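You operate a simulated robot arm through the tools that you are given. There is no shell and no other tool.

You run a simulated robot arm. Do the job below in one go: nothing can be reset, and whatever is moved stays where it is left.

TASK
Test the checker box with the green test piece from the drawer.
Fine: stand it in the loop, press the check button, wait for HOLD, put it back and close the drawer. Set down upright: what you pick out.

It is judged by the outcome, as a careful person would: the job done as asked, and still so three seconds after it is handed in. It fails if anything else is knocked over, pushed out of place, dropped, spilled or broken.

THE ROBOT
A 7-joint arm with a two-finger parallel gripper, fixed in place. Base frame: the origin is at the foot of the arm, x ahead of it, y to its left, z up. Readings come in mm, rad, newtons and seconds.
Its first joint turns from -2.897 to 2.897 rad. Payload 3.43 kg.
The tool frame sits at the grasp point between the pads (the TCP): z along the fingers, y along the line on which they close. The tips reach 30 mm beyond it. Largest opening 94 mm; finger width 28, thickness 10; the body of the gripper, 50 by 96 mm, starts 55 mm behind the TCP.
Orientation is told as [roll, pitch, yaw] about the base's x, y, z axes, in that order, counted from this pose: with the fingers straight down and closing along the base's y, the tool's x points along the base's -x, its y along +y and its z along -z.

THE INTERFACE
- The arm moves only by the tool drive_tool. Its argument "commands" is a list of rows, each an object of numbers (a shift or turn left out is 0, a gripper value left out holds the last): "x", "y", "z": the shift along the tool's x, y, z in units of 150 mm (1.0 is 150 mm); "wx", "wy", "wz": the turn, a rotation vector about the tool's x, y, z in units of 120 degrees (1.0 is 120 degrees); "fingers": the finger opening in mm, from 0 to 94. In form: [{"x": .., "y": .., "z": .., "wx": .., "wy": .., "wz": .., "fingers": ..}, ...]. A call has 1 to 20 rows; each row is the pose to reach, as a shift and turn from the pose commanded when the call began, along the tool's axes at that moment. A call with a number of a shift or a turn outside -1 to 1 is refused whole. A row lasts 0.2 s, in which the tool goes at most 50 mm and 0.15 rad; a call with a longer step from one row to the next is refused whole, and so is a gripper value outside its range. Where a pose cannot be reached the arm comes as near as it can. A force on the tool above 40 N (or 10 N above the force at the start of the call, whichever is more), or a blocked arm, ends the call early, and 0.2 s more pass. Each finger travels about 45 mm/s and halts on what it meets, pressing with about 32 N; the grip force reading is that of the motor and also rises with nothing between the fingers. The clock runs only during rows and for 0.2 s after the last one: add rows that repeat a pose to give the fingers time. The reply holds the time, the measured pose of the TCP, the force on the tool along the base axes, the opening and the grip force, in the units named above and with some noise, with the torque about the TCP (base axes, N m) and any sound that the robot's microphone picked up.
- Cameras (640 x 400 px; columns grow to the right, rows downward): "scene" is fixed at [47.9, 498.2, 1308.1]; the picture's right is [-0.16, -0.99, 0.00], its down [-0.55, 0.09, -0.83] and it looks along [0.82, -0.13, -0.56] (base axes); focal length 331 px, centre (320, 200). "wrist" rides on the gripper at [76, 14, -103] in the tool frame; the picture's right is [-0.18, 0.98, 0.00], its down [-0.75, -0.14, -0.64] and it looks along [-0.63, -0.12, 0.77] (tool axes); focal length 243 px, centre (320, 200). There is no depth. A picture from a camera that has moved, and an enlarged one, comes with that camera's place and axes in the base frame and with its lens.
- snapshot(camera): a new picture of that camera. No time passes.
- raise_lower(by): slides the trunk up (or, below 0, down) by that many mm; the arm rides with it, the base frame stays. It gives what a move gives, with no picture.
- zoom(camera, box): a new picture of the part [left, top, right, bottom] of that camera's present view, enlarged. No time passes.
- hand_in(): hands the job in; it is judged then, once.

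Nothing tells you positions but the pictures and the camera data. Unless the task says otherwise, let go and move clear before handing in.

The tools are called after "Emit:" by a JSON object that holds its "api" and its "payload". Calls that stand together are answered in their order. drive_tool: Moves the arm, as the interface text tells. Its arguments: {"type":"object","properties":{"commands":{"type":"array","items":{"type":"object","properties":{"x":{"type":"number"},"y":{"type":"number"},"z":{"type":"number"},"wx":{"type":"number"},"wy":{"type":"number"},"wz":{"type":"number"},"fingers":{"type":"number"}}}}},"required":["commands"]} The other tools are called the same way: raise_lower (by) slides the trunk up or down; snapshot (camera) takes a picture; zoom (camera, box) takes an enlarged picture of a part of a camera's view; hand_in () hands the job in.

At the start:

```text
clock: 0.0
eef_pos: [465.1, 461.5, 1137.7]
tool_rot: [0.001, -0.001, -0.001]
wrist_force: [-0.1, 0.4, -0.3]
moment: [-0.03, 0.0, 0.01]
grip_width: 94.1
grip_force: 0.0
trunk travel left (down, up): [-400.0, 210.0]
```

scene: 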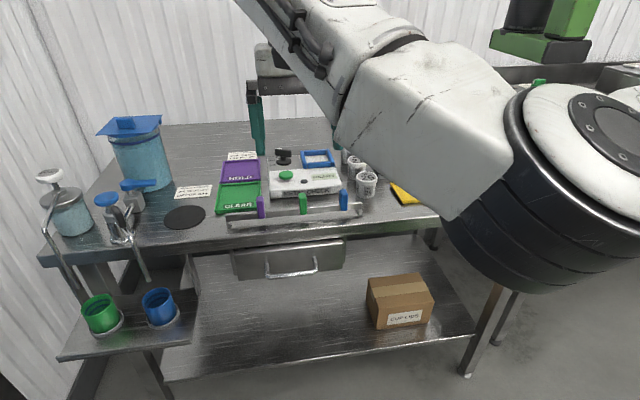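
wrist: 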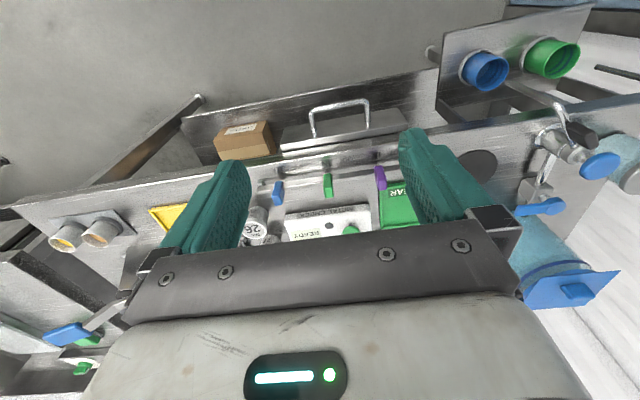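

I see a steel table with a checker box (white, green button), coloured handles on a rail, signs and a drawer under the tabletop. I'll look closer at the details first.

Emit:
{"api": "zoom", "payload": {"camera": "scene", "box": [200, 130, 400, 255]}}

Emit:
{"api": "zoom", "payload": {"camera": "scene", "box": [30, 100, 230, 225]}}

Emit:
{"api": "zoom", "payload": {"camera": "wrist", "box": [230, 90, 430, 250]}}

Emit:
{"api": "zoom", "payload": {"camera": "scene", "box": [200, 220, 460, 382]}}

```text
3.20 times, centred on (300, 192) of scene
camera zoom: at [47.9, 498.2, 1308.1], right [-0.16, -0.99, 0.0], down [-0.55, 0.09, -0.83], along [0.82, -0.13, -0.56], focal length 1060 px, centre (384, 224)
```

zoom: 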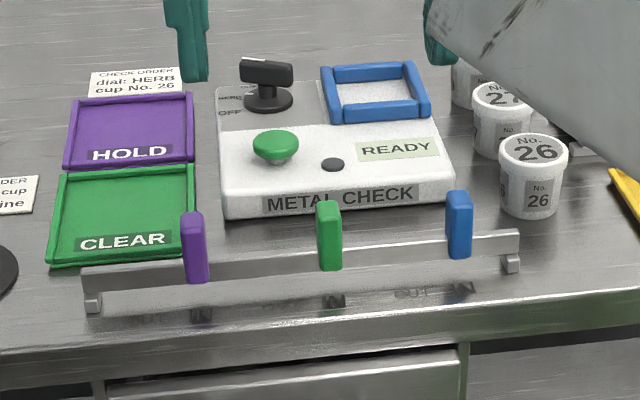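

```text
3.20 times, centred on (130, 162) of scene
camera zoom: at [47.9, 498.2, 1308.1], right [-0.16, -0.99, 0.0], down [-0.55, 0.09, -0.83], along [0.82, -0.13, -0.56], focal length 1060 px, centre (928, 320)
```

zoom: 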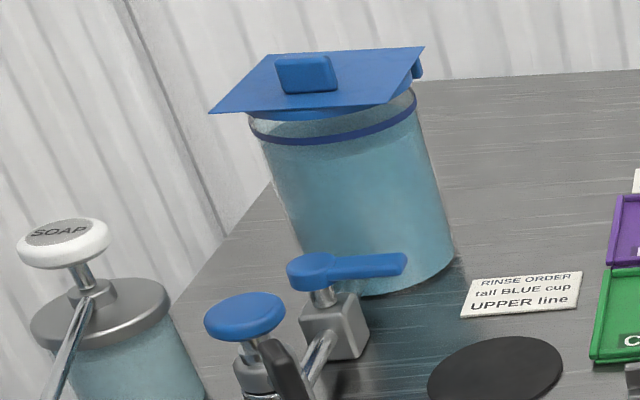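

```text
2.50 times, centred on (330, 170) of wrist
camera zoom: at [389.0, 475.8, 1239.8], right [0.18, 0.98, 0.0], down [0.75, -0.14, 0.64], along [0.63, -0.12, -0.77], focal length 606 px, centre (295, 275)
```

zoom: 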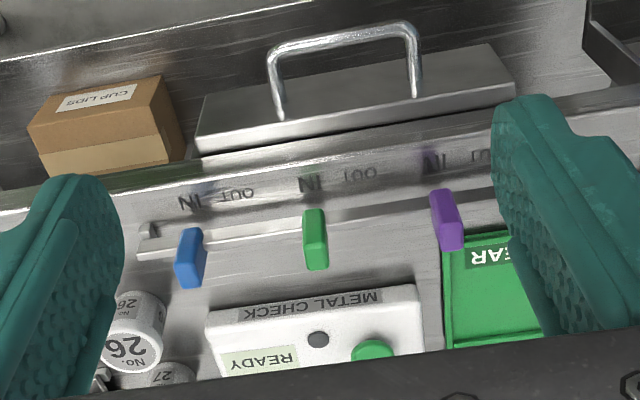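

```text
2.46 times, centred on (330, 301) of scene
camera zoom: at [47.9, 498.2, 1308.1], right [-0.16, -0.99, 0.0], down [-0.55, 0.09, -0.83], along [0.82, -0.13, -0.56], focal length 816 px, centre (295, -49)
```

zoom: 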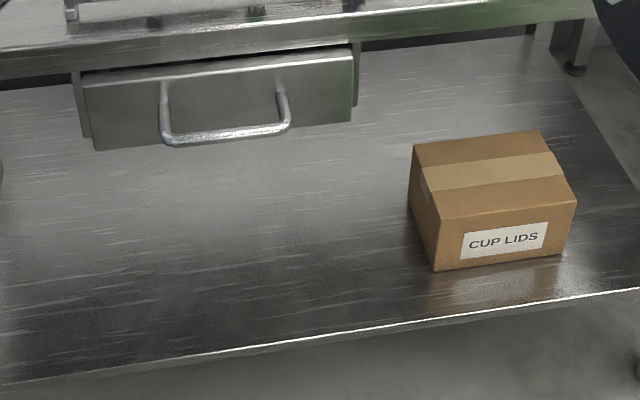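

The green slider top triangulates to about (630, 444, 931) and the drawer handle bar to about (546, 480, 784), with the drawer front parallel to y. I'll move the wrist camera closer above the table to read the labels and the box.

Emit:
{"api": "drive_tool", "payload": {"commands": [{"x": -0.2, "z": 0.05}, {"x": -0.4, "z": 0.1}, {"x": -0.6, "z": 0.15}, {"x": -0.6, "z": 0.15}]}}

Emit:
{"api": "snapshot", "payload": {"camera": "wrist"}}

Emit:
{"api": "snapshot", "payload": {"camera": "scene"}}

```text
clock: 1.0
eef_pos: [556.3, 461.4, 1114.9]
tool_rot: [0.0, 0.0, 0.0]
wrist_force: [-0.8, 0.3, 1.2]
moment: [-0.03, -0.01, 0.01]
grip_width: 93.9
grip_force: 0.1
trunk travel left (down, up): [-400.0, 210.0]
```

```text
taken
camera wrist: at [480.0, 474.4, 1216.2], right [0.18, 0.98, 0.0], down [0.75, -0.14, 0.64], along [0.63, -0.12, -0.77], focal length 243 px, centre (320, 200)
```

wrist: 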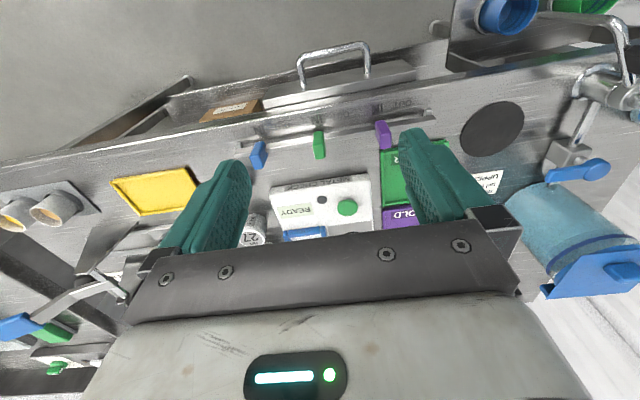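

```text
taken
```

scene: 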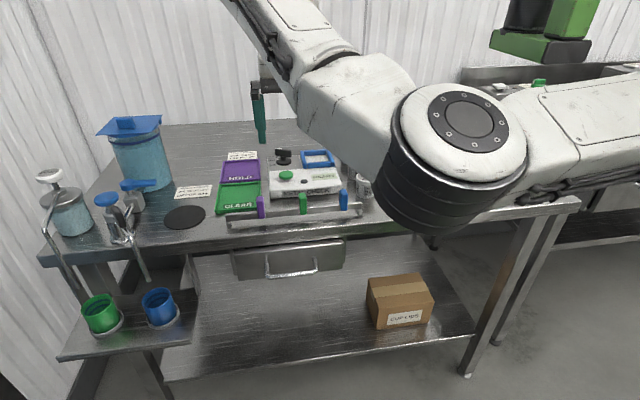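

The wrist camera now sees the rail and the box front from above. I'll zoom in on the rail labels and the box.

Emit:
{"api": "zoom", "payload": {"camera": "wrist", "box": [240, 80, 440, 205]}}

Emit:
{"api": "zoom", "payload": {"camera": "wrist", "box": [260, 160, 400, 248]}}

Emit:
{"api": "zoom", "payload": {"camera": "scene", "box": [260, 140, 360, 202]}}

Emit:
{"api": "zoom", "payload": {"camera": "scene", "box": [210, 180, 380, 286]}}

```text
3.20 times, centred on (340, 142) of wrist
camera zoom: at [480.0, 474.4, 1216.2], right [0.18, 0.98, 0.0], down [0.75, -0.14, 0.64], along [0.63, -0.12, -0.77], focal length 776 px, centre (256, 384)
```

zoom: 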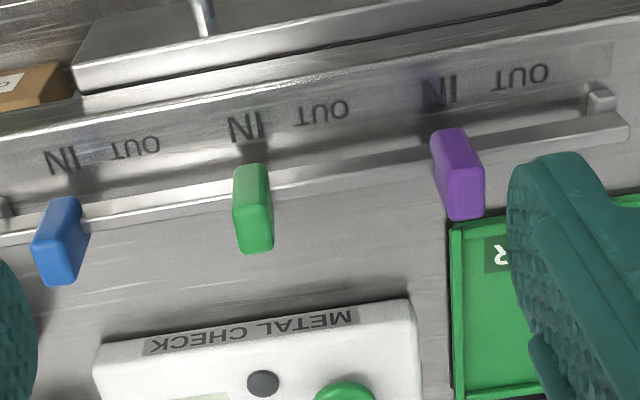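

```text
4.55 times, centred on (330, 204) of wrist
camera zoom: at [480.0, 474.4, 1216.2], right [0.18, 0.98, 0.0], down [0.75, -0.14, 0.64], along [0.63, -0.12, -0.77], focal length 1103 px, centre (274, 182)
```

zoom: 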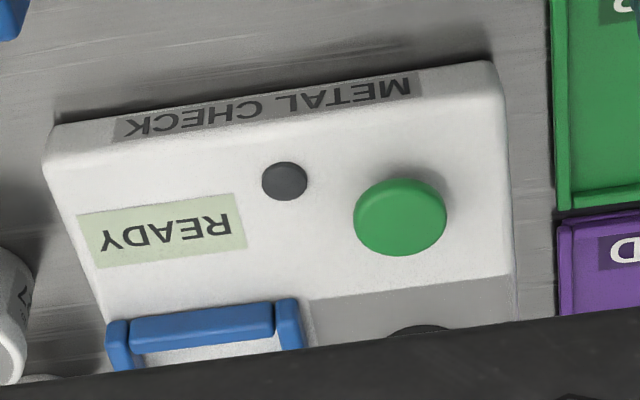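

```text
6.40 times, centred on (310, 171) of scene
camera zoom: at [47.9, 498.2, 1308.1], right [-0.16, -0.99, 0.0], down [-0.55, 0.09, -0.83], along [0.82, -0.13, -0.56], focal length 2121 px, centre (384, 386)
```

zoom: 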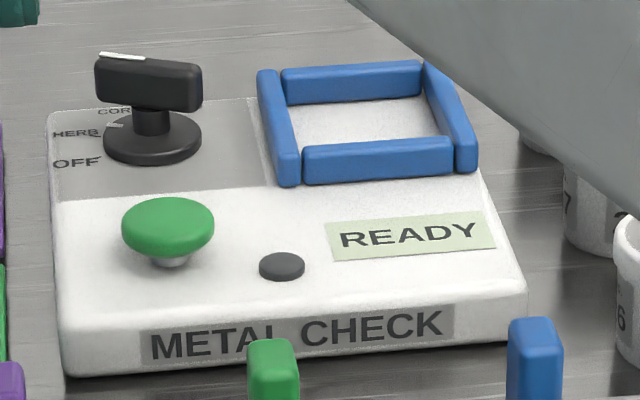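

```text
3.76 times, centred on (295, 233) of scene
camera zoom: at [47.9, 498.2, 1308.1], right [-0.16, -0.99, 0.0], down [-0.55, 0.09, -0.83], along [0.82, -0.13, -0.56], focal length 1248 px, centre (414, 76)
```

zoom: 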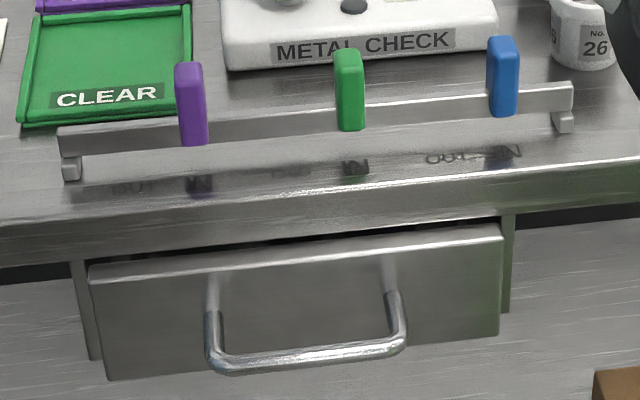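

The sliders all stand at IN, the display shows READY, and the table top is at about z=859. The drawer front is near x=590 (z 736–829), with its handle bar near x=546. I'll turn the gripper so it closes along x and move above the handle.

Emit:
{"api": "drive_tool", "payload": {"commands": [{"x": 0.05, "z": 0.1, "wz": 0.07}, {"x": 0.1, "z": 0.2, "wz": 0.14}, {"x": 0.15, "y": 0.05, "z": 0.3, "wz": 0.21}, {"x": 0.2, "y": 0.1, "z": 0.4, "wz": 0.28}, {"x": 0.2, "y": 0.127, "z": 0.5, "wz": 0.35}, {"x": 0.2, "y": 0.127, "z": 0.6, "wz": 0.42}, {"x": 0.2, "y": 0.127, "z": 0.7, "wz": 0.49}, {"x": 0.2, "y": 0.127, "z": 0.8, "wz": 0.56}, {"x": 0.2, "y": 0.127, "z": 0.9, "wz": 0.63}, {"x": 0.2, "y": 0.127, "z": 0.9, "wz": 0.7}, {"x": 0.2, "y": 0.127, "z": 0.9, "wz": 0.75}, {"x": 0.2, "y": 0.127, "z": 0.9, "wz": 0.75}]}}

Emit:
{"api": "snapshot", "payload": {"camera": "wrist"}}

Emit:
{"api": "snapshot", "payload": {"camera": "scene"}}

```text
clock: 3.6
eef_pos: [524.3, 481.2, 979.9]
tool_rot: [0.0, 0.0, -1.571]
wrist_force: [0.4, 0.0, -0.3]
moment: [-0.01, 0.01, -0.03]
grip_width: 94.1
grip_force: 0.0
trunk travel left (down, up): [-400.0, 210.0]
```

```text
taken
camera wrist: at [539.1, 557.5, 1082.2], right [0.98, -0.19, 0.0], down [-0.14, -0.75, 0.64], along [-0.12, -0.63, -0.77], focal length 243 px, centre (320, 200)
```

wrist: 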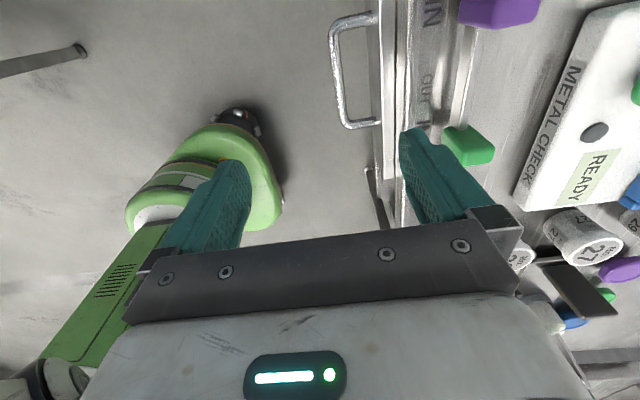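

```text
taken
```

scene: 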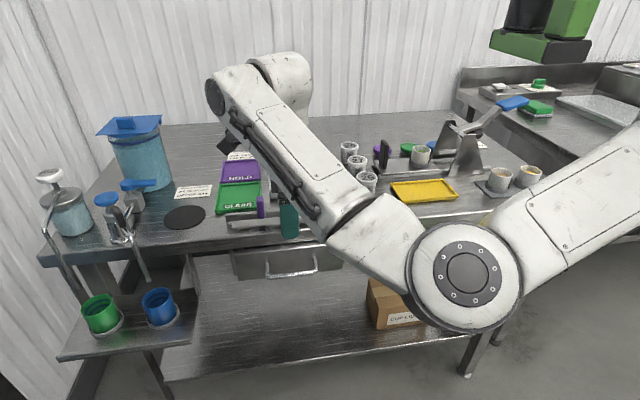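

The handle bar is confirmed at x≈546, z≈784, y 420–533, with a gap to the drawer front of about x 551–588. I'll lower with the rear finger in that gap, as a hook.

Emit:
{"api": "drive_tool", "payload": {"commands": [{"z": 0.15, "fingers": 80}, {"z": 0.3}, {"z": 0.45}, {"z": 0.6}, {"z": 0.75}, {"z": 0.85}, {"z": 0.85}]}}

Emit:
{"api": "snapshot", "payload": {"camera": "wrist"}}

Emit:
{"api": "snapshot", "payload": {"camera": "scene"}}

```text
clock: 5.2
eef_pos: [524.2, 482.0, 852.6]
tool_rot: [0.0, 0.001, -1.572]
wrist_force: [0.6, -0.1, -0.3]
moment: [0.0, 0.03, -0.01]
grip_width: 79.9
grip_force: 0.0
trunk travel left (down, up): [-400.0, 210.0]
```

```text
taken
camera wrist: at [538.9, 557.3, 954.8], right [0.98, -0.18, 0.0], down [-0.14, -0.75, 0.64], along [-0.12, -0.63, -0.77], focal length 243 px, centre (320, 200)
```

wrist: 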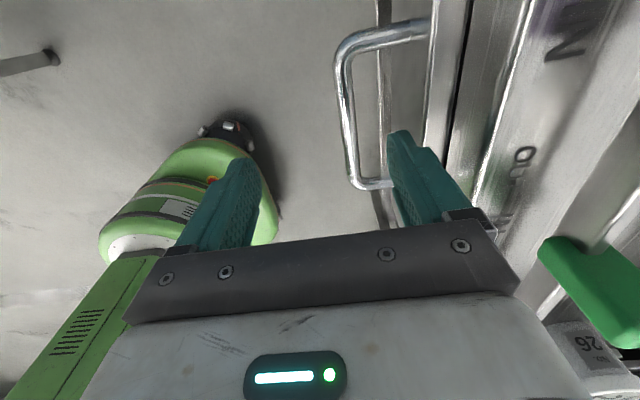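

```text
taken
```

scene: 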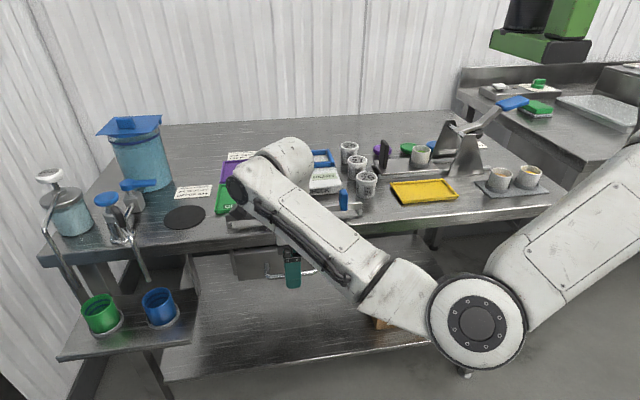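

The rear finger is aligned with the gap behind the bar. I'll go down another 62 mm so it hooks behind it.

Emit:
{"api": "drive_tool", "payload": {"commands": [{"z": 0.1}, {"z": 0.2}, {"z": 0.3}, {"z": 0.4}, {"z": 0.42}, {"z": 0.42}]}}

Emit:
{"api": "snapshot", "payload": {"camera": "wrist"}}

Emit:
{"api": "zoom", "payload": {"camera": "scene", "box": [200, 130, 400, 300]}}

```text
clock: 6.6
eef_pos: [524.1, 480.6, 790.1]
tool_rot: [0.001, 0.001, -1.57]
wrist_force: [-0.4, 0.6, 1.0]
moment: [0.03, 0.02, 0.0]
grip_width: 79.8
grip_force: 0.1
trunk travel left (down, up): [-400.0, 210.0]
```

```text
taken
camera wrist: at [539.1, 556.6, 891.9], right [0.98, -0.18, 0.0], down [-0.14, -0.75, 0.64], along [-0.12, -0.63, -0.77], focal length 243 px, centre (320, 200)
```

wrist: 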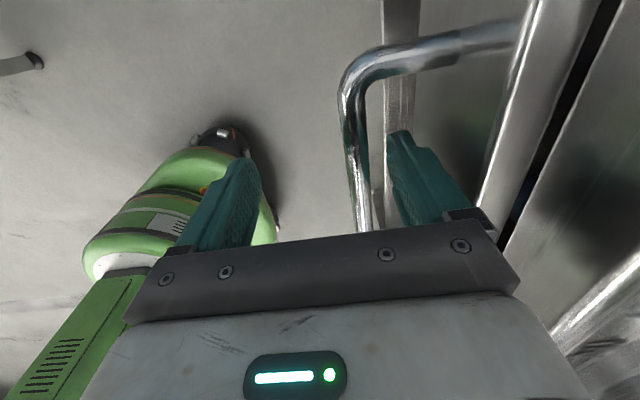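

```text
2.35 times, centred on (300, 215) of scene
camera zoom: at [47.9, 498.2, 1308.1], right [-0.16, -0.99, 0.0], down [-0.55, 0.09, -0.83], along [0.82, -0.13, -0.56], focal length 780 px, centre (367, 165)
```

zoom: 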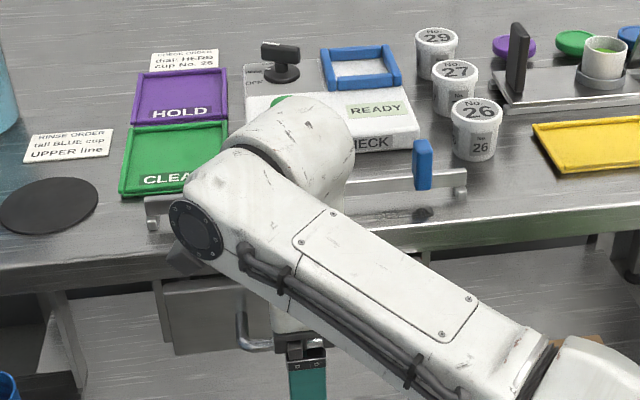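

The finger is behind the bar. I'll pull the drawer toward the robot slowly.

Emit:
{"api": "drive_tool", "payload": {"commands": [{"y": -0.08}, {"y": -0.16}, {"y": -0.24}, {"y": -0.32}, {"y": -0.4}, {"y": -0.48}, {"y": -0.56}, {"y": -0.64}, {"y": -0.72}, {"y": -0.8}, {"y": -0.88}, {"y": -0.94}, {"y": -0.94}]}}

Emit:
{"api": "snapshot", "payload": {"camera": "wrist"}}

Emit:
{"api": "snapshot", "payload": {"camera": "scene"}}

```text
clock: 9.4
eef_pos: [385.2, 480.1, 789.8]
tool_rot: [0.0, 0.001, -1.57]
wrist_force: [0.2, 0.0, -0.3]
moment: [0.03, 0.0, -0.03]
grip_width: 80.1
grip_force: 0.0
trunk travel left (down, up): [-400.0, 210.0]
```

```text
taken
camera wrist: at [399.3, 556.9, 892.3], right [0.98, -0.18, 0.0], down [-0.14, -0.75, 0.64], along [-0.12, -0.63, -0.77], focal length 243 px, centre (320, 200)
```

wrist: 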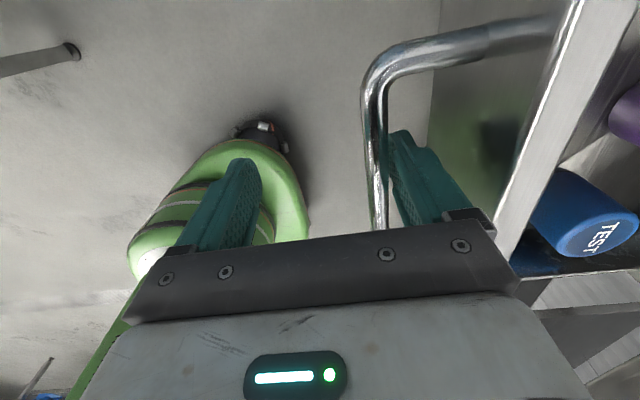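

```text
taken
```

scene: 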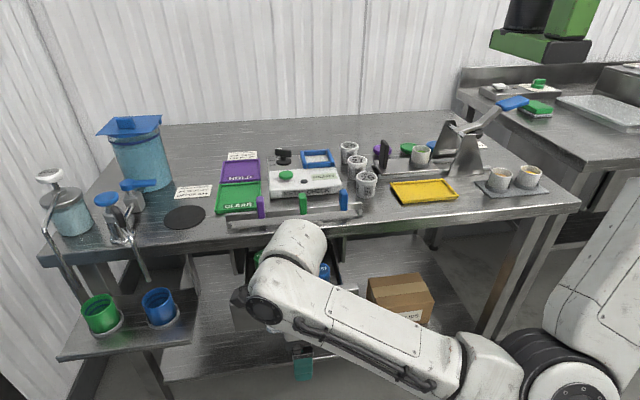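

The drawer came out about 126 mm and there are test pieces inside (a blue "TEST" cylinder is visible). I'll lift straight up out of the handle to look in.

Emit:
{"api": "drive_tool", "payload": {"commands": [{"y": 0.05}, {"y": 0.05, "z": -0.15}, {"y": 0.05, "z": -0.4}, {"y": 0.05, "z": -0.7}, {"y": 0.05, "z": -1.0}, {"y": 0.05, "z": -1.0}]}}

Emit:
{"api": "snapshot", "payload": {"camera": "wrist"}}

Emit:
{"api": "snapshot", "payload": {"camera": "scene"}}

```text
clock: 10.8
eef_pos: [391.6, 479.5, 940.9]
tool_rot: [0.001, -0.001, -1.57]
wrist_force: [0.6, -0.9, 0.1]
moment: [0.02, 0.02, 0.03]
grip_width: 80.0
grip_force: 0.2
trunk travel left (down, up): [-400.0, 210.0]
```

```text
taken
camera wrist: at [406.6, 555.8, 1043.2], right [0.98, -0.18, 0.0], down [-0.14, -0.75, 0.64], along [-0.12, -0.63, -0.77], focal length 243 px, centre (320, 200)
```

wrist: 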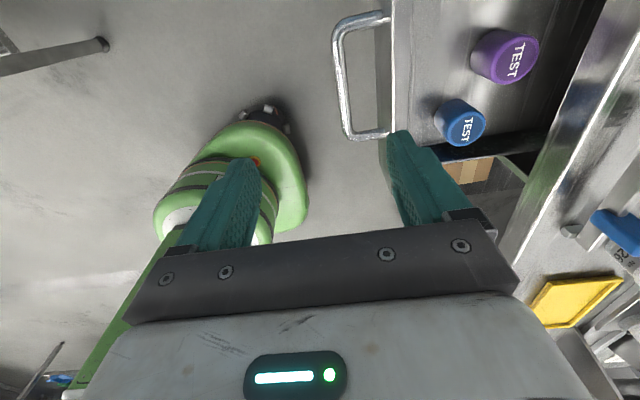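

```text
taken
```

scene: 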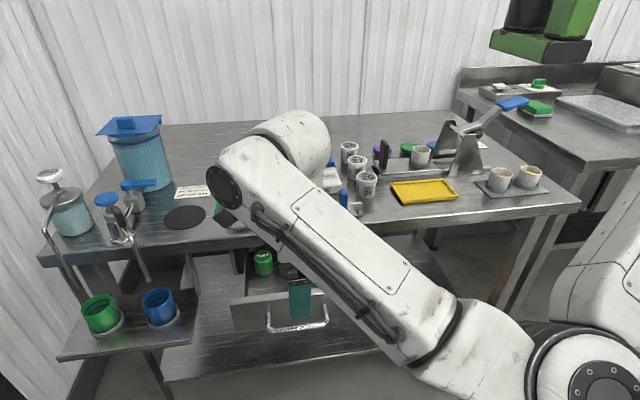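

I see three TEST pieces: green on the left side, and purple and blue to the right. I'll zoom in on the drawer.

Emit:
{"api": "zoom", "payload": {"camera": "scene", "box": [220, 225, 340, 340]}}

Emit:
{"api": "zoom", "payload": {"camera": "wrist", "box": [320, 0, 600, 175]}}

```text
3.48 times, centred on (280, 282) of scene
camera zoom: at [47.9, 498.2, 1308.1], right [-0.16, -0.99, 0.0], down [-0.55, 0.09, -0.83], along [0.82, -0.13, -0.56], focal length 1153 px, centre (459, -87)
```

zoom: 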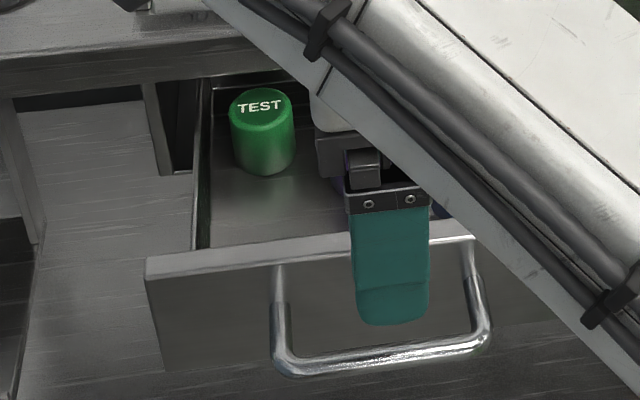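

```text
2.29 times, centred on (460, 88) of wrist
camera zoom: at [406.6, 555.8, 1043.2], right [0.98, -0.18, 0.0], down [-0.14, -0.75, 0.64], along [-0.12, -0.63, -0.77], focal length 555 px, centre (0, 457)
```

zoom: 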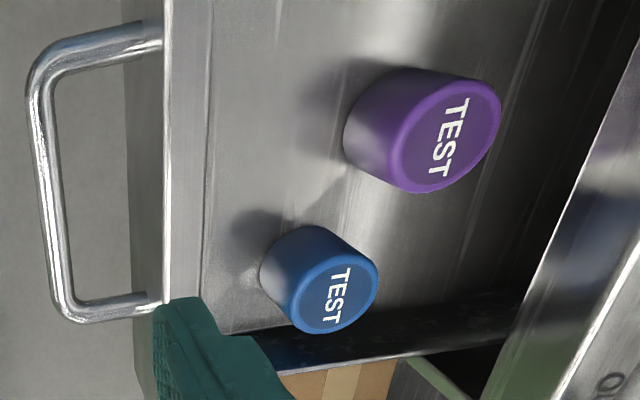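

The green piece is at about (605, 539), right at the table's edge line, so the drawer must come out further. I'll hook the bar again and pull roughly 95 mm more.

Emit:
{"api": "drive_tool", "payload": {"commands": [{"z": 0.3}, {"z": 0.6}, {"z": 0.85}, {"z": 1.0}, {"z": 1.0}]}}

Emit:
{"api": "drive_tool", "payload": {"commands": [{"y": -0.08}, {"y": -0.16}, {"y": -0.24}, {"y": -0.32}, {"y": -0.4}, {"y": -0.48}, {"y": -0.56}, {"y": -0.64}, {"y": -0.7}, {"y": -0.7}]}}

Emit:
{"api": "snapshot", "payload": {"camera": "wrist"}}

Emit:
{"api": "snapshot", "payload": {"camera": "scene"}}

```text
clock: 12.0
eef_pos: [391.8, 479.9, 788.3]
tool_rot: [0.001, 0.0, -1.569]
wrist_force: [-0.1, 0.9, 0.0]
moment: [0.02, 0.0, 0.0]
grip_width: 80.0
grip_force: 0.1
trunk travel left (down, up): [-400.0, 210.0]
```

```text
clock: 13.3
eef_pos: [337.1, 479.3, 790.9]
tool_rot: [0.015, 0.007, -1.588]
wrist_force: [20.1, 2.0, 5.1]
moment: [-0.05, -0.25, 0.32]
grip_width: 91.5
grip_force: 10.0
trunk travel left (down, up): [-400.0, 210.0]
stopped in row 6: the force on the tool passed its limit at 52 N (the readings are from after the stop); the commanded pose is now the measured one
```

```text
taken
camera wrist: at [351.2, 554.7, 893.3], right [0.98, -0.2, 0.02], down [-0.17, -0.76, 0.63], along [-0.11, -0.62, -0.77], focal length 243 px, centre (320, 200)
```

wrist: 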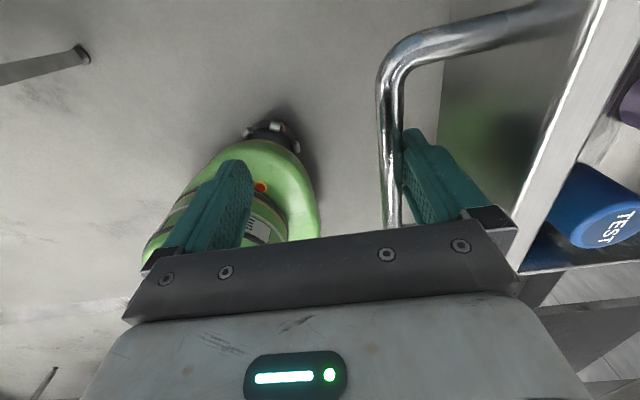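

```text
taken
```

scene: 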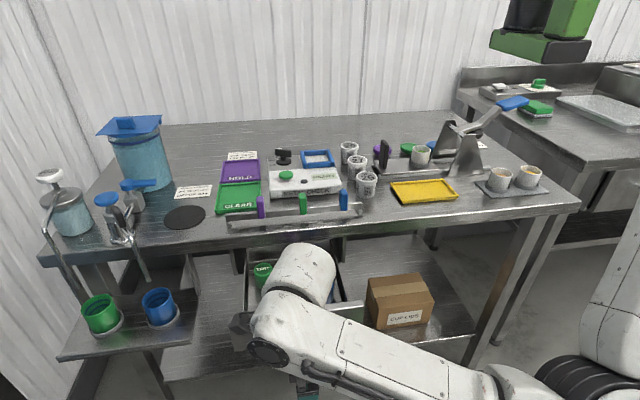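

The drawer has reached its stop, about 168 mm out. I'll ease off, straighten the tool, lift out and look.

Emit:
{"api": "drive_tool", "payload": {"commands": [{"y": 0.06, "wx": -0.0033, "wy": -0.0072, "wz": -0.0086}, {"y": 0.09, "wx": -0.0033, "wy": -0.0072, "wz": -0.0086, "fingers": 80}, {"y": 0.09, "wx": -0.0033, "wy": -0.0072, "wz": -0.0086}, {"y": 0.07, "z": -0.15, "wx": -0.0033, "wy": -0.0072, "wz": -0.0086}, {"y": 0.07, "z": -0.4, "wx": -0.0033, "wy": -0.0072, "wz": -0.0086}, {"y": 0.07, "z": -0.7, "wx": -0.0033, "wy": -0.0072, "wz": -0.0086}, {"y": 0.07, "z": -1.0, "wx": -0.0033, "wy": -0.0072, "wz": -0.0086}, {"y": 0.07, "z": -1.0, "wx": -0.0033, "wy": -0.0072, "wz": -0.0086}]}}

Emit:
{"api": "snapshot", "payload": {"camera": "wrist"}}

Emit:
{"api": "snapshot", "payload": {"camera": "scene"}}

```text
clock: 15.1
eef_pos: [343.2, 476.6, 943.3]
tool_rot: [0.021, -0.011, -1.562]
wrist_force: [-0.1, -0.9, 0.1]
moment: [0.0, 0.02, 0.01]
grip_width: 79.9
grip_force: 0.0
trunk travel left (down, up): [-400.0, 210.0]
```

```text
taken
camera wrist: at [355.4, 555.1, 1043.7], right [0.98, -0.18, 0.02], down [-0.15, -0.75, 0.65], along [-0.1, -0.64, -0.76], focal length 243 px, centre (320, 200)
```

wrist: 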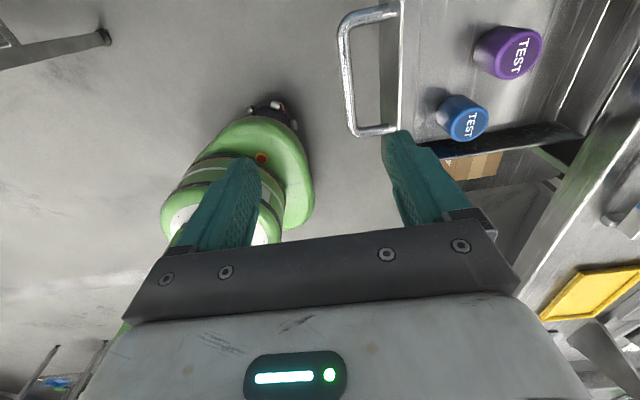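

```text
taken
```

scene: 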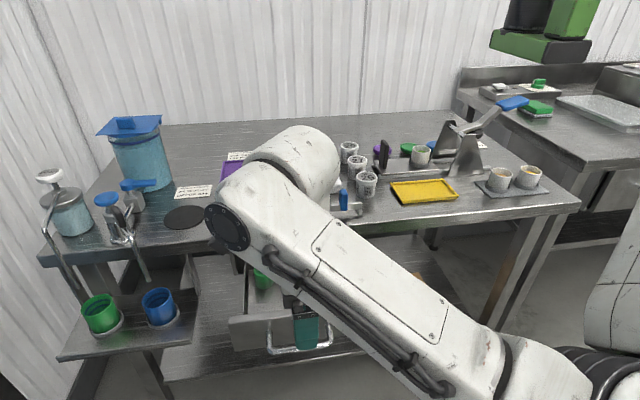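

The drawer stays open. I'll straighten the tool and move so that the wrist camera sees the green piece.

Emit:
{"api": "drive_tool", "payload": {"commands": [{"x": 0.0, "y": 0.0, "z": -0.2, "wx": 0.01, "wy": 0.0053, "wz": 0.0043}, {"x": 0.15, "y": 0.2, "z": -0.38, "wx": 0.01, "wy": 0.0053, "wz": 0.0043}, {"x": 0.3, "y": 0.4, "z": -0.38, "wx": 0.01, "wy": 0.0053, "wz": 0.0043}, {"x": 0.45, "y": 0.6, "z": -0.38, "wx": 0.01, "wy": 0.0053, "wz": 0.0043}, {"x": 0.56, "y": 0.78, "z": -0.38, "wx": 0.01, "wy": 0.0053, "wz": 0.0043}, {"x": 0.56, "y": 0.78, "z": -0.38, "wx": 0.01, "wy": 0.0053, "wz": 0.0043}]}}

Emit:
{"api": "snapshot", "payload": {"camera": "wrist"}}

Emit:
{"api": "snapshot", "payload": {"camera": "scene"}}

```text
clock: 16.5
eef_pos: [457.8, 563.1, 997.5]
tool_rot: [-0.001, 0.003, -1.573]
wrist_force: [0.2, 0.0, -0.6]
moment: [0.01, 0.01, -0.01]
grip_width: 79.9
grip_force: 0.0
trunk travel left (down, up): [-400.0, 210.0]
```

```text
taken
camera wrist: at [473.2, 639.5, 1099.7], right [0.98, -0.19, 0.0], down [-0.14, -0.75, 0.64], along [-0.12, -0.63, -0.77], focal length 243 px, centre (320, 200)
```

wrist: 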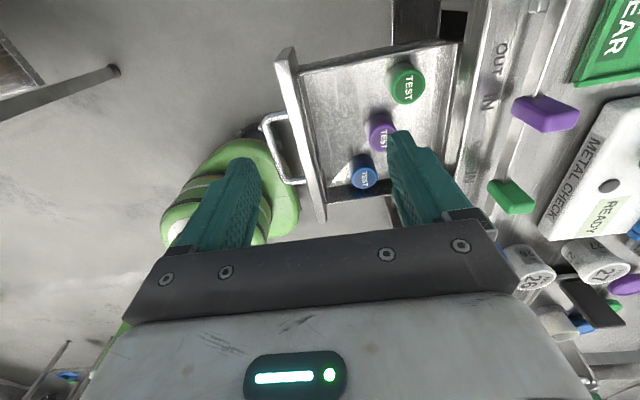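

```text
taken
```

scene: 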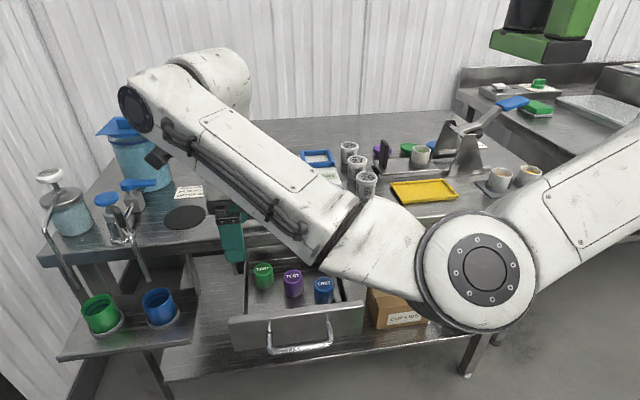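

The whole drawer is in view from both cameras, with green, purple and blue pieces. I'll zoom in to triangulate.

Emit:
{"api": "zoom", "payload": {"camera": "wrist", "box": [260, 30, 480, 215]}}

Emit:
{"api": "zoom", "payload": {"camera": "scene", "box": [220, 240, 380, 360]}}

```text
2.16 times, centred on (370, 122) of wrist
camera zoom: at [473.2, 639.5, 1099.7], right [0.98, -0.19, 0.0], down [-0.14, -0.75, 0.64], along [-0.12, -0.63, -0.77], focal length 525 px, centre (212, 368)
```

zoom: 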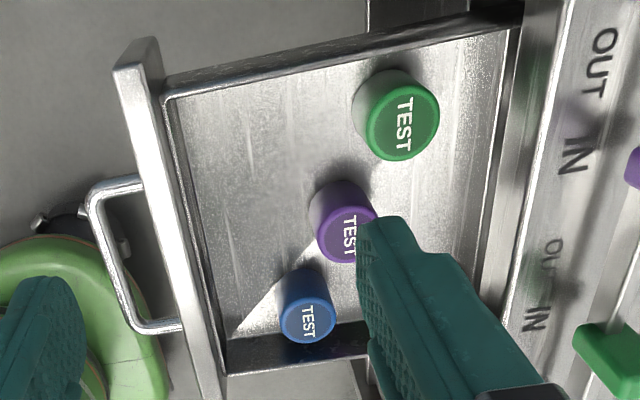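

```text
3.33 times, centred on (300, 300) of scene
camera zoom: at [47.9, 498.2, 1308.1], right [-0.16, -0.99, 0.0], down [-0.55, 0.09, -0.83], along [0.82, -0.13, -0.56], focal length 1105 px, centre (387, -133)
```

zoom: 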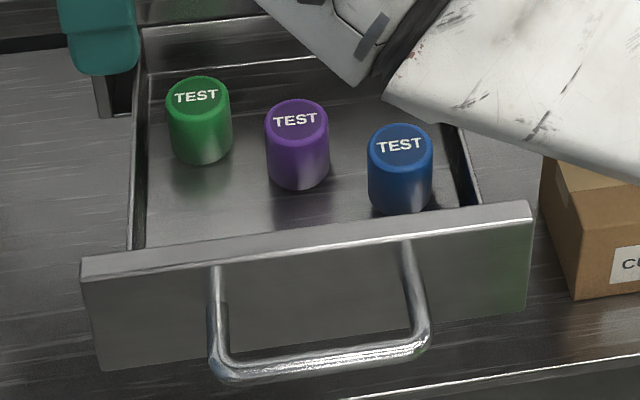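

Green's top centre triangulates to (557.6, 539.1, 799.5): about 40 mm in diameter, with its bottom near z≈757. Before picking it I'll look at the loop on the box from above, to measure it.

Emit:
{"api": "drive_tool", "payload": {"commands": [{"z": -0.15, "y": 0.1}, {"z": -0.28, "y": 0.35, "x": -0.1}, {"z": -0.28, "y": 0.65, "x": -0.2}, {"z": -0.28, "y": 0.95, "x": -0.25}, {"z": -0.28, "y": 1.0, "x": -0.25}]}}

Emit:
{"api": "drive_tool", "payload": {"commands": [{"y": 0.3, "x": -0.1}, {"y": 0.6, "x": -0.2}, {"y": 0.9, "x": -0.25}, {"y": 1.0, "x": -0.25}, {"y": 1.0, "x": -0.25}]}}

Emit:
{"api": "snapshot", "payload": {"camera": "wrist"}}

Emit:
{"api": "snapshot", "payload": {"camera": "scene"}}

```text
clock: 17.7
eef_pos: [610.0, 526.6, 1041.0]
tool_rot: [-0.001, 0.001, -1.574]
wrist_force: [-0.6, -0.5, -0.7]
moment: [0.02, 0.01, 0.03]
grip_width: 79.9
grip_force: 0.0
trunk travel left (down, up): [-400.0, 210.0]
```

```text
clock: 18.9
eef_pos: [758.6, 487.3, 1042.2]
tool_rot: [0.001, 0.003, -1.574]
wrist_force: [0.6, -0.8, -0.4]
moment: [0.0, 0.01, -0.01]
grip_width: 79.9
grip_force: 0.0
trunk travel left (down, up): [-400.0, 210.0]
```

```text
taken
camera wrist: at [773.5, 562.0, 1143.2], right [0.98, -0.19, 0.0], down [-0.14, -0.75, 0.64], along [-0.12, -0.63, -0.77], focal length 243 px, centre (320, 200)
```

wrist: 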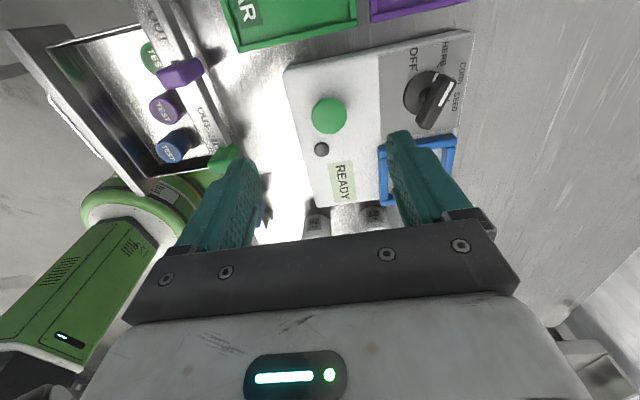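

```text
taken
```

scene: 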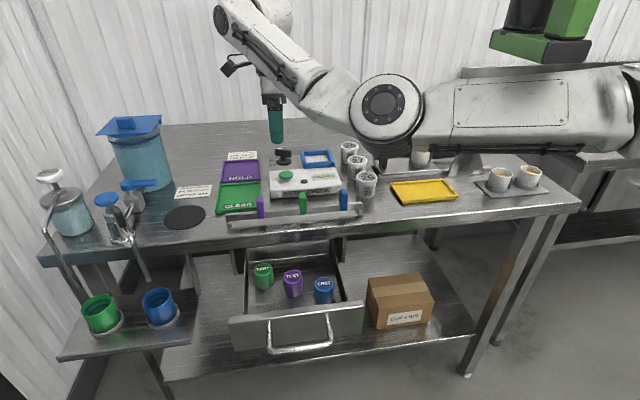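

Now the box is in view, with the loop partly behind a finger. I'll zoom both cameras on the box.

Emit:
{"api": "zoom", "payload": {"camera": "wrist", "box": [280, 25, 480, 225]}}

Emit:
{"api": "zoom", "payload": {"camera": "scene", "box": [260, 140, 370, 210]}}

```text
2.00 times, centred on (380, 125) of wrist
camera zoom: at [773.5, 562.0, 1143.2], right [0.98, -0.19, 0.0], down [-0.14, -0.75, 0.64], along [-0.12, -0.63, -0.77], focal length 485 px, centre (200, 350)
```

zoom: 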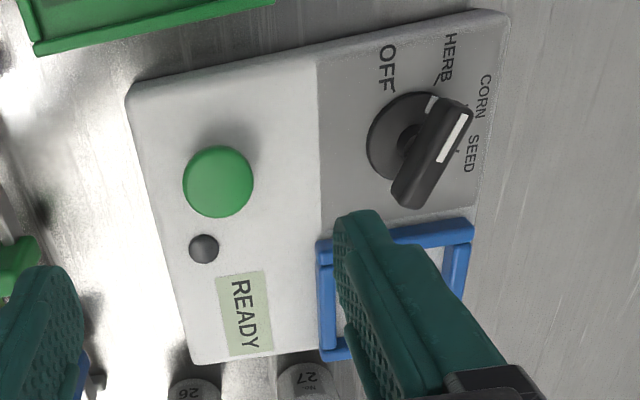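

```text
5.71 times, centred on (315, 175) of scene
camera zoom: at [47.9, 498.2, 1308.1], right [-0.16, -0.99, 0.0], down [-0.55, 0.09, -0.83], along [0.82, -0.13, -0.56], focal length 1894 px, centre (349, 343)
```

zoom: 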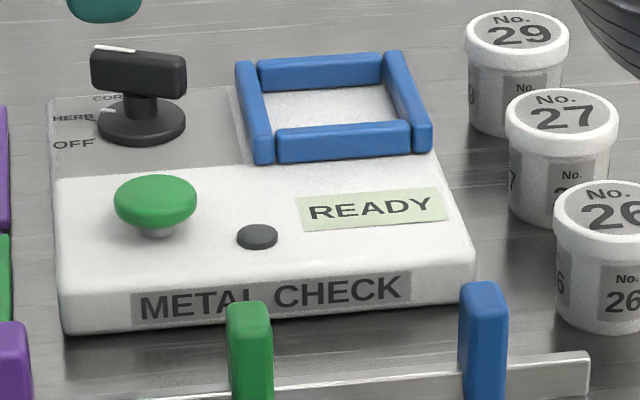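

The dial already points at HERB. The loop's outer square spans about x 814–900, y 337–421, so its centre is near (857, 379); its top is at z≈896 and the opening is ~62 mm. Now I'll go back above the green piece.

Emit:
{"api": "drive_tool", "payload": {"commands": [{"y": -0.25, "x": 0.05}, {"y": -0.5, "x": 0.15}, {"y": -0.75, "x": 0.25}, {"y": -0.95, "x": 0.345}]}}

Emit:
{"api": "drive_tool", "payload": {"commands": [{"y": -0.2, "z": 0.1}, {"y": -0.39, "z": 0.3, "fingers": 72}, {"y": -0.39, "z": 0.5}, {"y": -0.39, "z": 0.7}, {"y": -0.39, "z": 0.7}]}}

Emit:
{"api": "snapshot", "payload": {"camera": "wrist"}}

Emit:
{"api": "snapshot", "payload": {"camera": "scene"}}

```text
clock: 19.9
eef_pos: [614.9, 541.5, 1039.9]
tool_rot: [-0.001, 0.001, -1.573]
wrist_force: [-0.3, -0.3, -0.3]
moment: [0.02, 0.0, -0.01]
grip_width: 80.1
grip_force: 0.1
trunk travel left (down, up): [-400.0, 210.0]
```

```text
clock: 21.1
eef_pos: [555.7, 539.5, 934.1]
tool_rot: [-0.001, 0.002, -1.575]
wrist_force: [-0.6, 0.4, -1.1]
moment: [-0.02, -0.02, -0.04]
grip_width: 72.0
grip_force: 0.2
trunk travel left (down, up): [-400.0, 210.0]
```

```text
taken
camera wrist: at [570.7, 616.6, 1035.9], right [0.98, -0.19, 0.0], down [-0.14, -0.75, 0.64], along [-0.12, -0.63, -0.77], focal length 243 px, centre (320, 200)
```

wrist: 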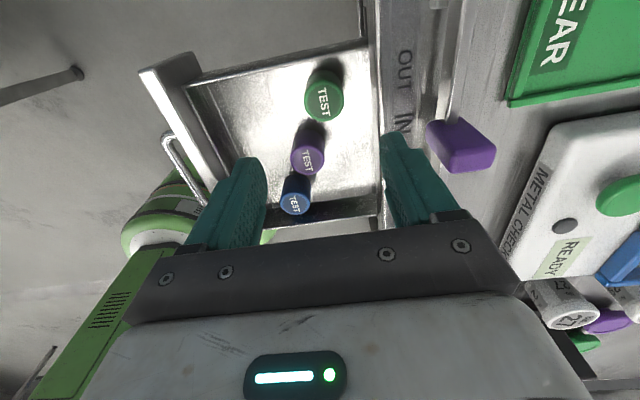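

```text
taken
```

scene: 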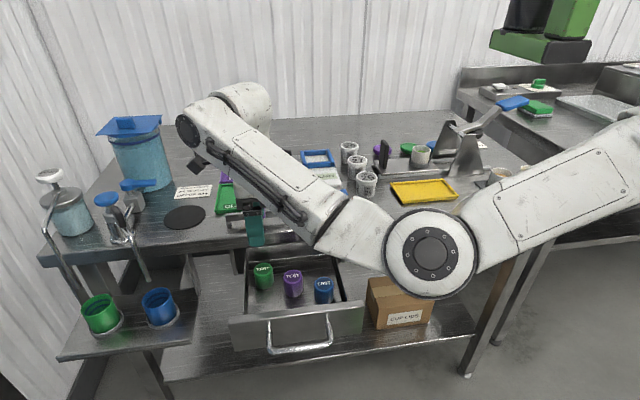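

The fingers close along x here, and the table edge at x=600 is close, so I'll narrow the opening to 58 mm before descending. I'll go down in stages.

Emit:
{"api": "drive_tool", "payload": {"commands": [{"fingers": 58}, {"fingers": 58}, {"z": 0.15}, {"z": 0.3}, {"z": 0.4}, {"z": 0.4}]}}

Emit:
{"api": "snapshot", "payload": {"camera": "wrist"}}

Emit:
{"api": "zoom", "payload": {"camera": "scene", "box": [220, 190, 340, 300]}}

```text
clock: 22.5
eef_pos: [555.9, 540.2, 876.1]
tool_rot: [0.0, 0.003, -1.575]
wrist_force: [0.2, -0.3, -0.1]
moment: [0.0, -0.02, -0.01]
grip_width: 58.0
grip_force: 0.1
trunk travel left (down, up): [-400.0, 210.0]
```

```text
taken
camera wrist: at [570.2, 615.5, 977.8], right [0.98, -0.19, 0.0], down [-0.14, -0.75, 0.64], along [-0.12, -0.63, -0.77], focal length 243 px, centre (320, 200)
```

wrist: 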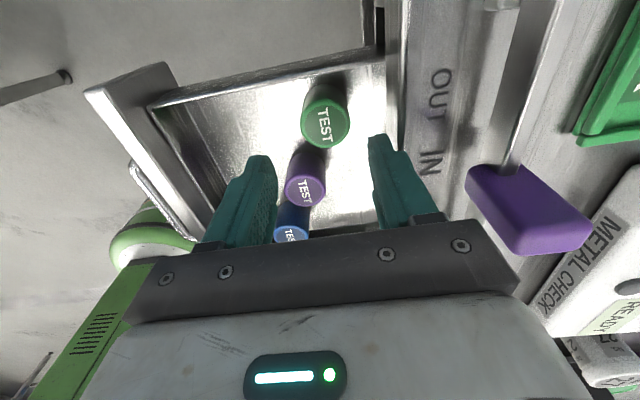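

```text
3.64 times, centred on (280, 245) of scene
camera zoom: at [47.9, 498.2, 1308.1], right [-0.16, -0.99, 0.0], down [-0.55, 0.09, -0.83], along [0.82, -0.13, -0.56], focal length 1205 px, centre (466, 36)
```

zoom: 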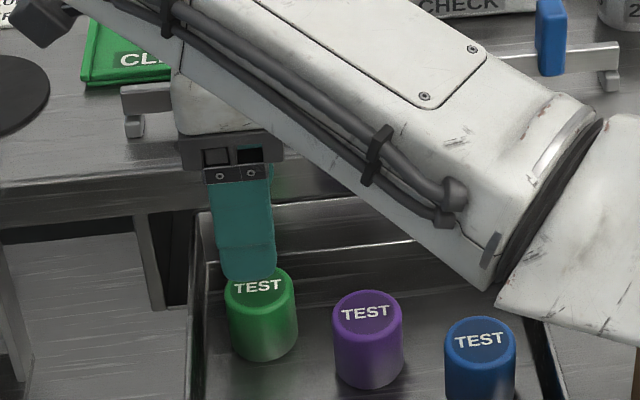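

The fingers straddle the green piece and clear the table edge. I'll continue down to TCP z≈812.

Emit:
{"api": "drive_tool", "payload": {"commands": [{"z": 0.1}, {"z": 0.2}, {"z": 0.3}, {"z": 0.38}, {"z": 0.42}, {"z": 0.42}]}}

Emit:
{"api": "snapshot", "payload": {"camera": "wrist"}}

Emit:
{"api": "zoom", "payload": {"camera": "scene", "box": [220, 190, 340, 300]}}

```text
clock: 23.9
eef_pos: [556.4, 542.0, 812.9]
tool_rot: [0.0, 0.002, -1.572]
wrist_force: [-0.5, 0.3, 0.3]
moment: [-0.01, -0.09, -0.02]
grip_width: 57.5
grip_force: 0.0
trunk travel left (down, up): [-400.0, 210.0]
```

```text
taken
camera wrist: at [570.8, 618.0, 915.1], right [0.98, -0.19, 0.0], down [-0.14, -0.75, 0.64], along [-0.12, -0.63, -0.77], focal length 243 px, centre (320, 200)
```

wrist: 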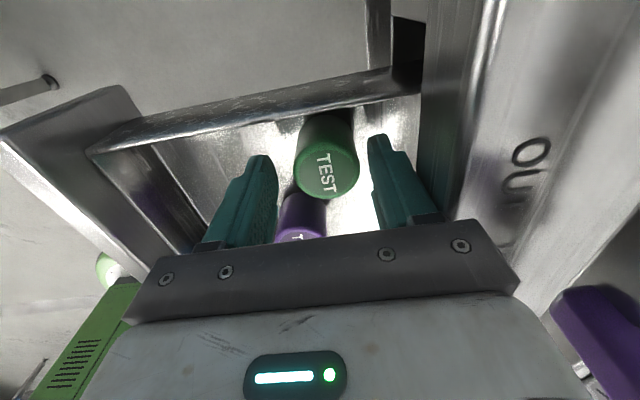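

```text
3.64 times, centred on (280, 245) of scene
camera zoom: at [47.9, 498.2, 1308.1], right [-0.16, -0.99, 0.0], down [-0.55, 0.09, -0.83], along [0.82, -0.13, -0.56], focal length 1205 px, centre (466, 36)
```

zoom: 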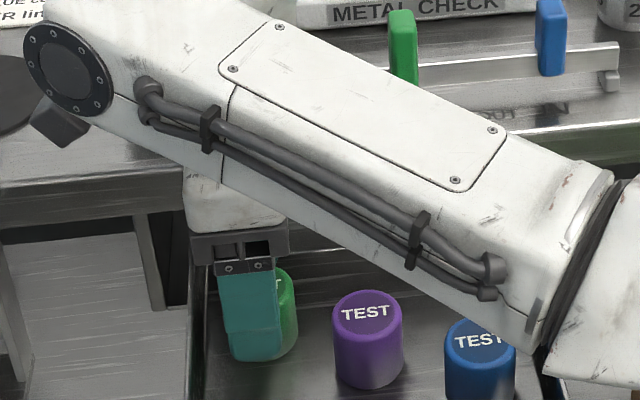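

The gripper is around the piece. I'll check the centring in close-up before closing.

Emit:
{"api": "zoom", "payload": {"camera": "wrist", "box": [220, 90, 460, 250]}}

```text
2.50 times, centred on (340, 170) of wrist
camera zoom: at [570.8, 618.0, 915.1], right [0.98, -0.19, 0.0], down [-0.14, -0.75, 0.64], along [-0.12, -0.63, -0.77], focal length 606 px, centre (270, 275)
```

zoom: 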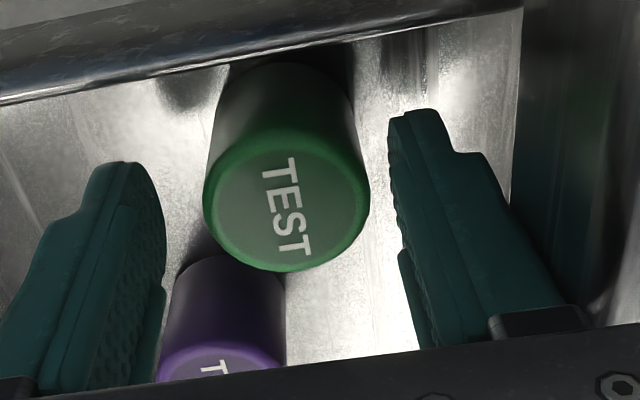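

The piece centre is ~3 mm ahead of the TCP. I'll narrow the opening slightly, shift +x by 2.5 mm, then close gently.

Emit:
{"api": "drive_tool", "payload": {"commands": [{"fingers": 52}, {"y": 0.017}, {"y": 0.017}]}}

Emit:
{"api": "drive_tool", "payload": {"commands": [{"fingers": 46}, {"fingers": 40}, {"fingers": 36}, {"fingers": 34}, {"fingers": 34}]}}

Emit:
{"api": "zoom", "payload": {"camera": "wrist", "box": [220, 90, 460, 250]}}

```text
clock: 24.7
eef_pos: [558.3, 542.9, 813.5]
tool_rot: [-0.003, 0.001, -1.571]
wrist_force: [-0.9, 0.2, 0.2]
moment: [0.0, -0.11, -0.02]
grip_width: 51.1
grip_force: 0.0
trunk travel left (down, up): [-400.0, 210.0]
```

```text
clock: 25.9
eef_pos: [560.0, 542.4, 811.8]
tool_rot: [0.001, 0.001, -1.573]
wrist_force: [0.5, 0.3, 0.1]
moment: [-0.01, -0.04, 0.03]
grip_width: 38.8
grip_force: 31.9
trunk travel left (down, up): [-400.0, 210.0]
```

```text
2.50 times, centred on (340, 170) of wrist
camera zoom: at [574.0, 617.6, 914.7], right [0.98, -0.19, 0.0], down [-0.14, -0.75, 0.64], along [-0.12, -0.63, -0.77], focal length 606 px, centre (270, 275)
```

zoom: 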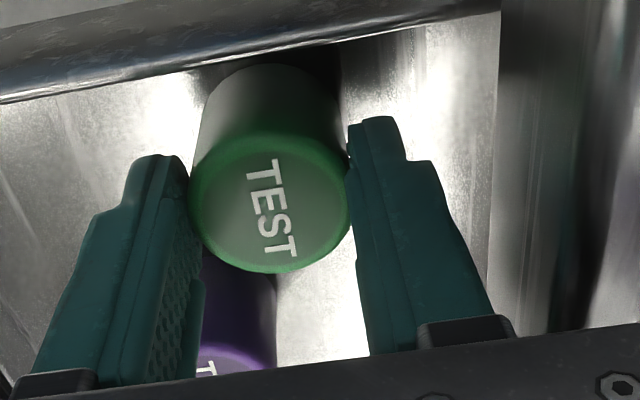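

Gripped at 38.8 mm with full grip force. I'll lift straight up.

Emit:
{"api": "drive_tool", "payload": {"commands": [{"z": -0.07}, {"z": -0.15}, {"z": -0.3}, {"z": -0.5}, {"z": -0.7}, {"z": -0.9}, {"z": -1.0}, {"z": -1.0}]}}

Emit:
{"api": "snapshot", "payload": {"camera": "wrist"}}

Emit:
{"api": "snapshot", "payload": {"camera": "scene"}}

```text
clock: 27.7
eef_pos: [559.2, 539.9, 963.6]
tool_rot: [-0.003, 0.002, -1.573]
wrist_force: [0.4, -0.2, -0.9]
moment: [0.0, -0.01, 0.04]
grip_width: 38.7
grip_force: 32.3
trunk travel left (down, up): [-400.0, 210.0]
```

```text
taken
camera wrist: at [574.1, 616.2, 1065.2], right [0.98, -0.19, 0.0], down [-0.14, -0.75, 0.64], along [-0.12, -0.63, -0.77], focal length 243 px, centre (320, 200)
```

wrist: 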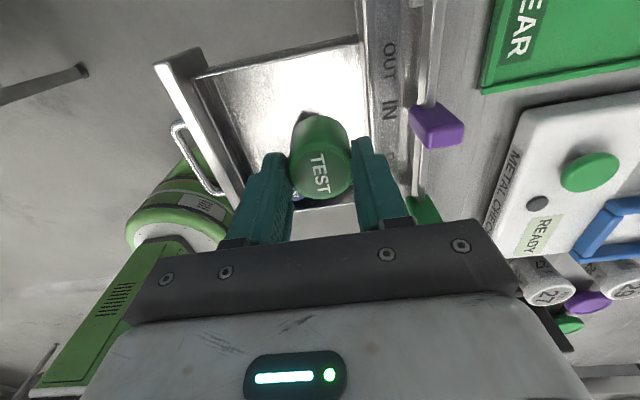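

```text
taken
```

scene: 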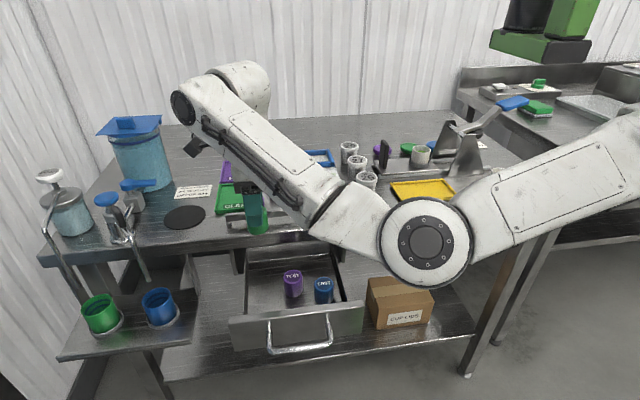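

The piece is held. I'll raise it to z≈1040 and carry it over toward the loop centre at (857, 379).

Emit:
{"api": "drive_tool", "payload": {"commands": [{"z": -0.25}, {"z": -0.5}, {"z": -0.52, "y": 0.2, "x": -0.1}, {"z": -0.52, "y": 0.4, "x": -0.2}, {"z": -0.52, "y": 0.6, "x": -0.3}, {"z": -0.52, "y": 0.8, "x": -0.4}, {"z": -0.52, "y": 1.0, "x": -0.5}, {"z": -0.52, "y": 1.0, "x": -0.5}]}}

Emit:
{"api": "drive_tool", "payload": {"commands": [{"y": 0.2, "x": -0.1}, {"y": 0.4, "x": -0.2}, {"y": 0.6, "x": -0.3}, {"y": 0.8, "x": -0.4}, {"y": 0.98, "x": -0.5}, {"y": 0.98, "x": -0.57}, {"y": 0.98, "x": -0.57}]}}

Emit:
{"api": "snapshot", "payload": {"camera": "wrist"}}

Emit:
{"api": "snapshot", "payload": {"camera": "scene"}}

```text
clock: 29.5
eef_pos: [709.4, 466.6, 1038.2]
tool_rot: [-0.003, 0.004, -1.572]
wrist_force: [0.2, 0.4, -0.1]
moment: [0.0, 0.04, 0.01]
grip_width: 38.8
grip_force: 31.1
trunk travel left (down, up): [-400.0, 210.0]
```

```text
clock: 31.1
eef_pos: [857.0, 380.7, 1039.2]
tool_rot: [-0.004, 0.001, -1.572]
wrist_force: [0.8, 0.7, -1.2]
moment: [-0.02, 0.02, -0.02]
grip_width: 38.7
grip_force: 31.7
trunk travel left (down, up): [-400.0, 210.0]
```

```text
taken
camera wrist: at [870.9, 455.6, 1140.9], right [0.98, -0.19, 0.0], down [-0.14, -0.75, 0.64], along [-0.12, -0.63, -0.77], focal length 243 px, centre (320, 200)
```

wrist: 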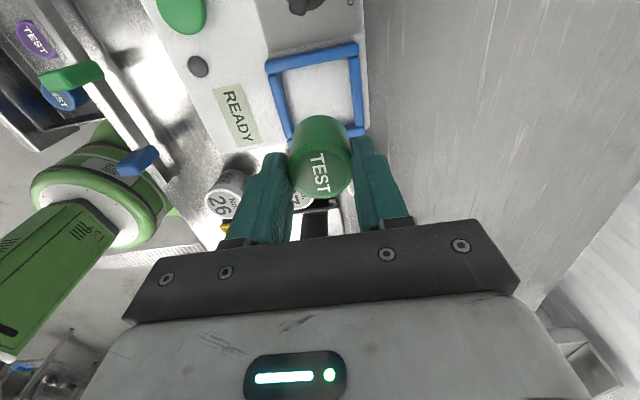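

```text
taken
```

scene: 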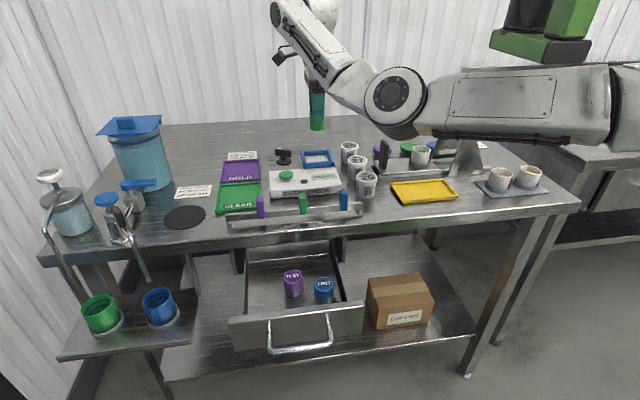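

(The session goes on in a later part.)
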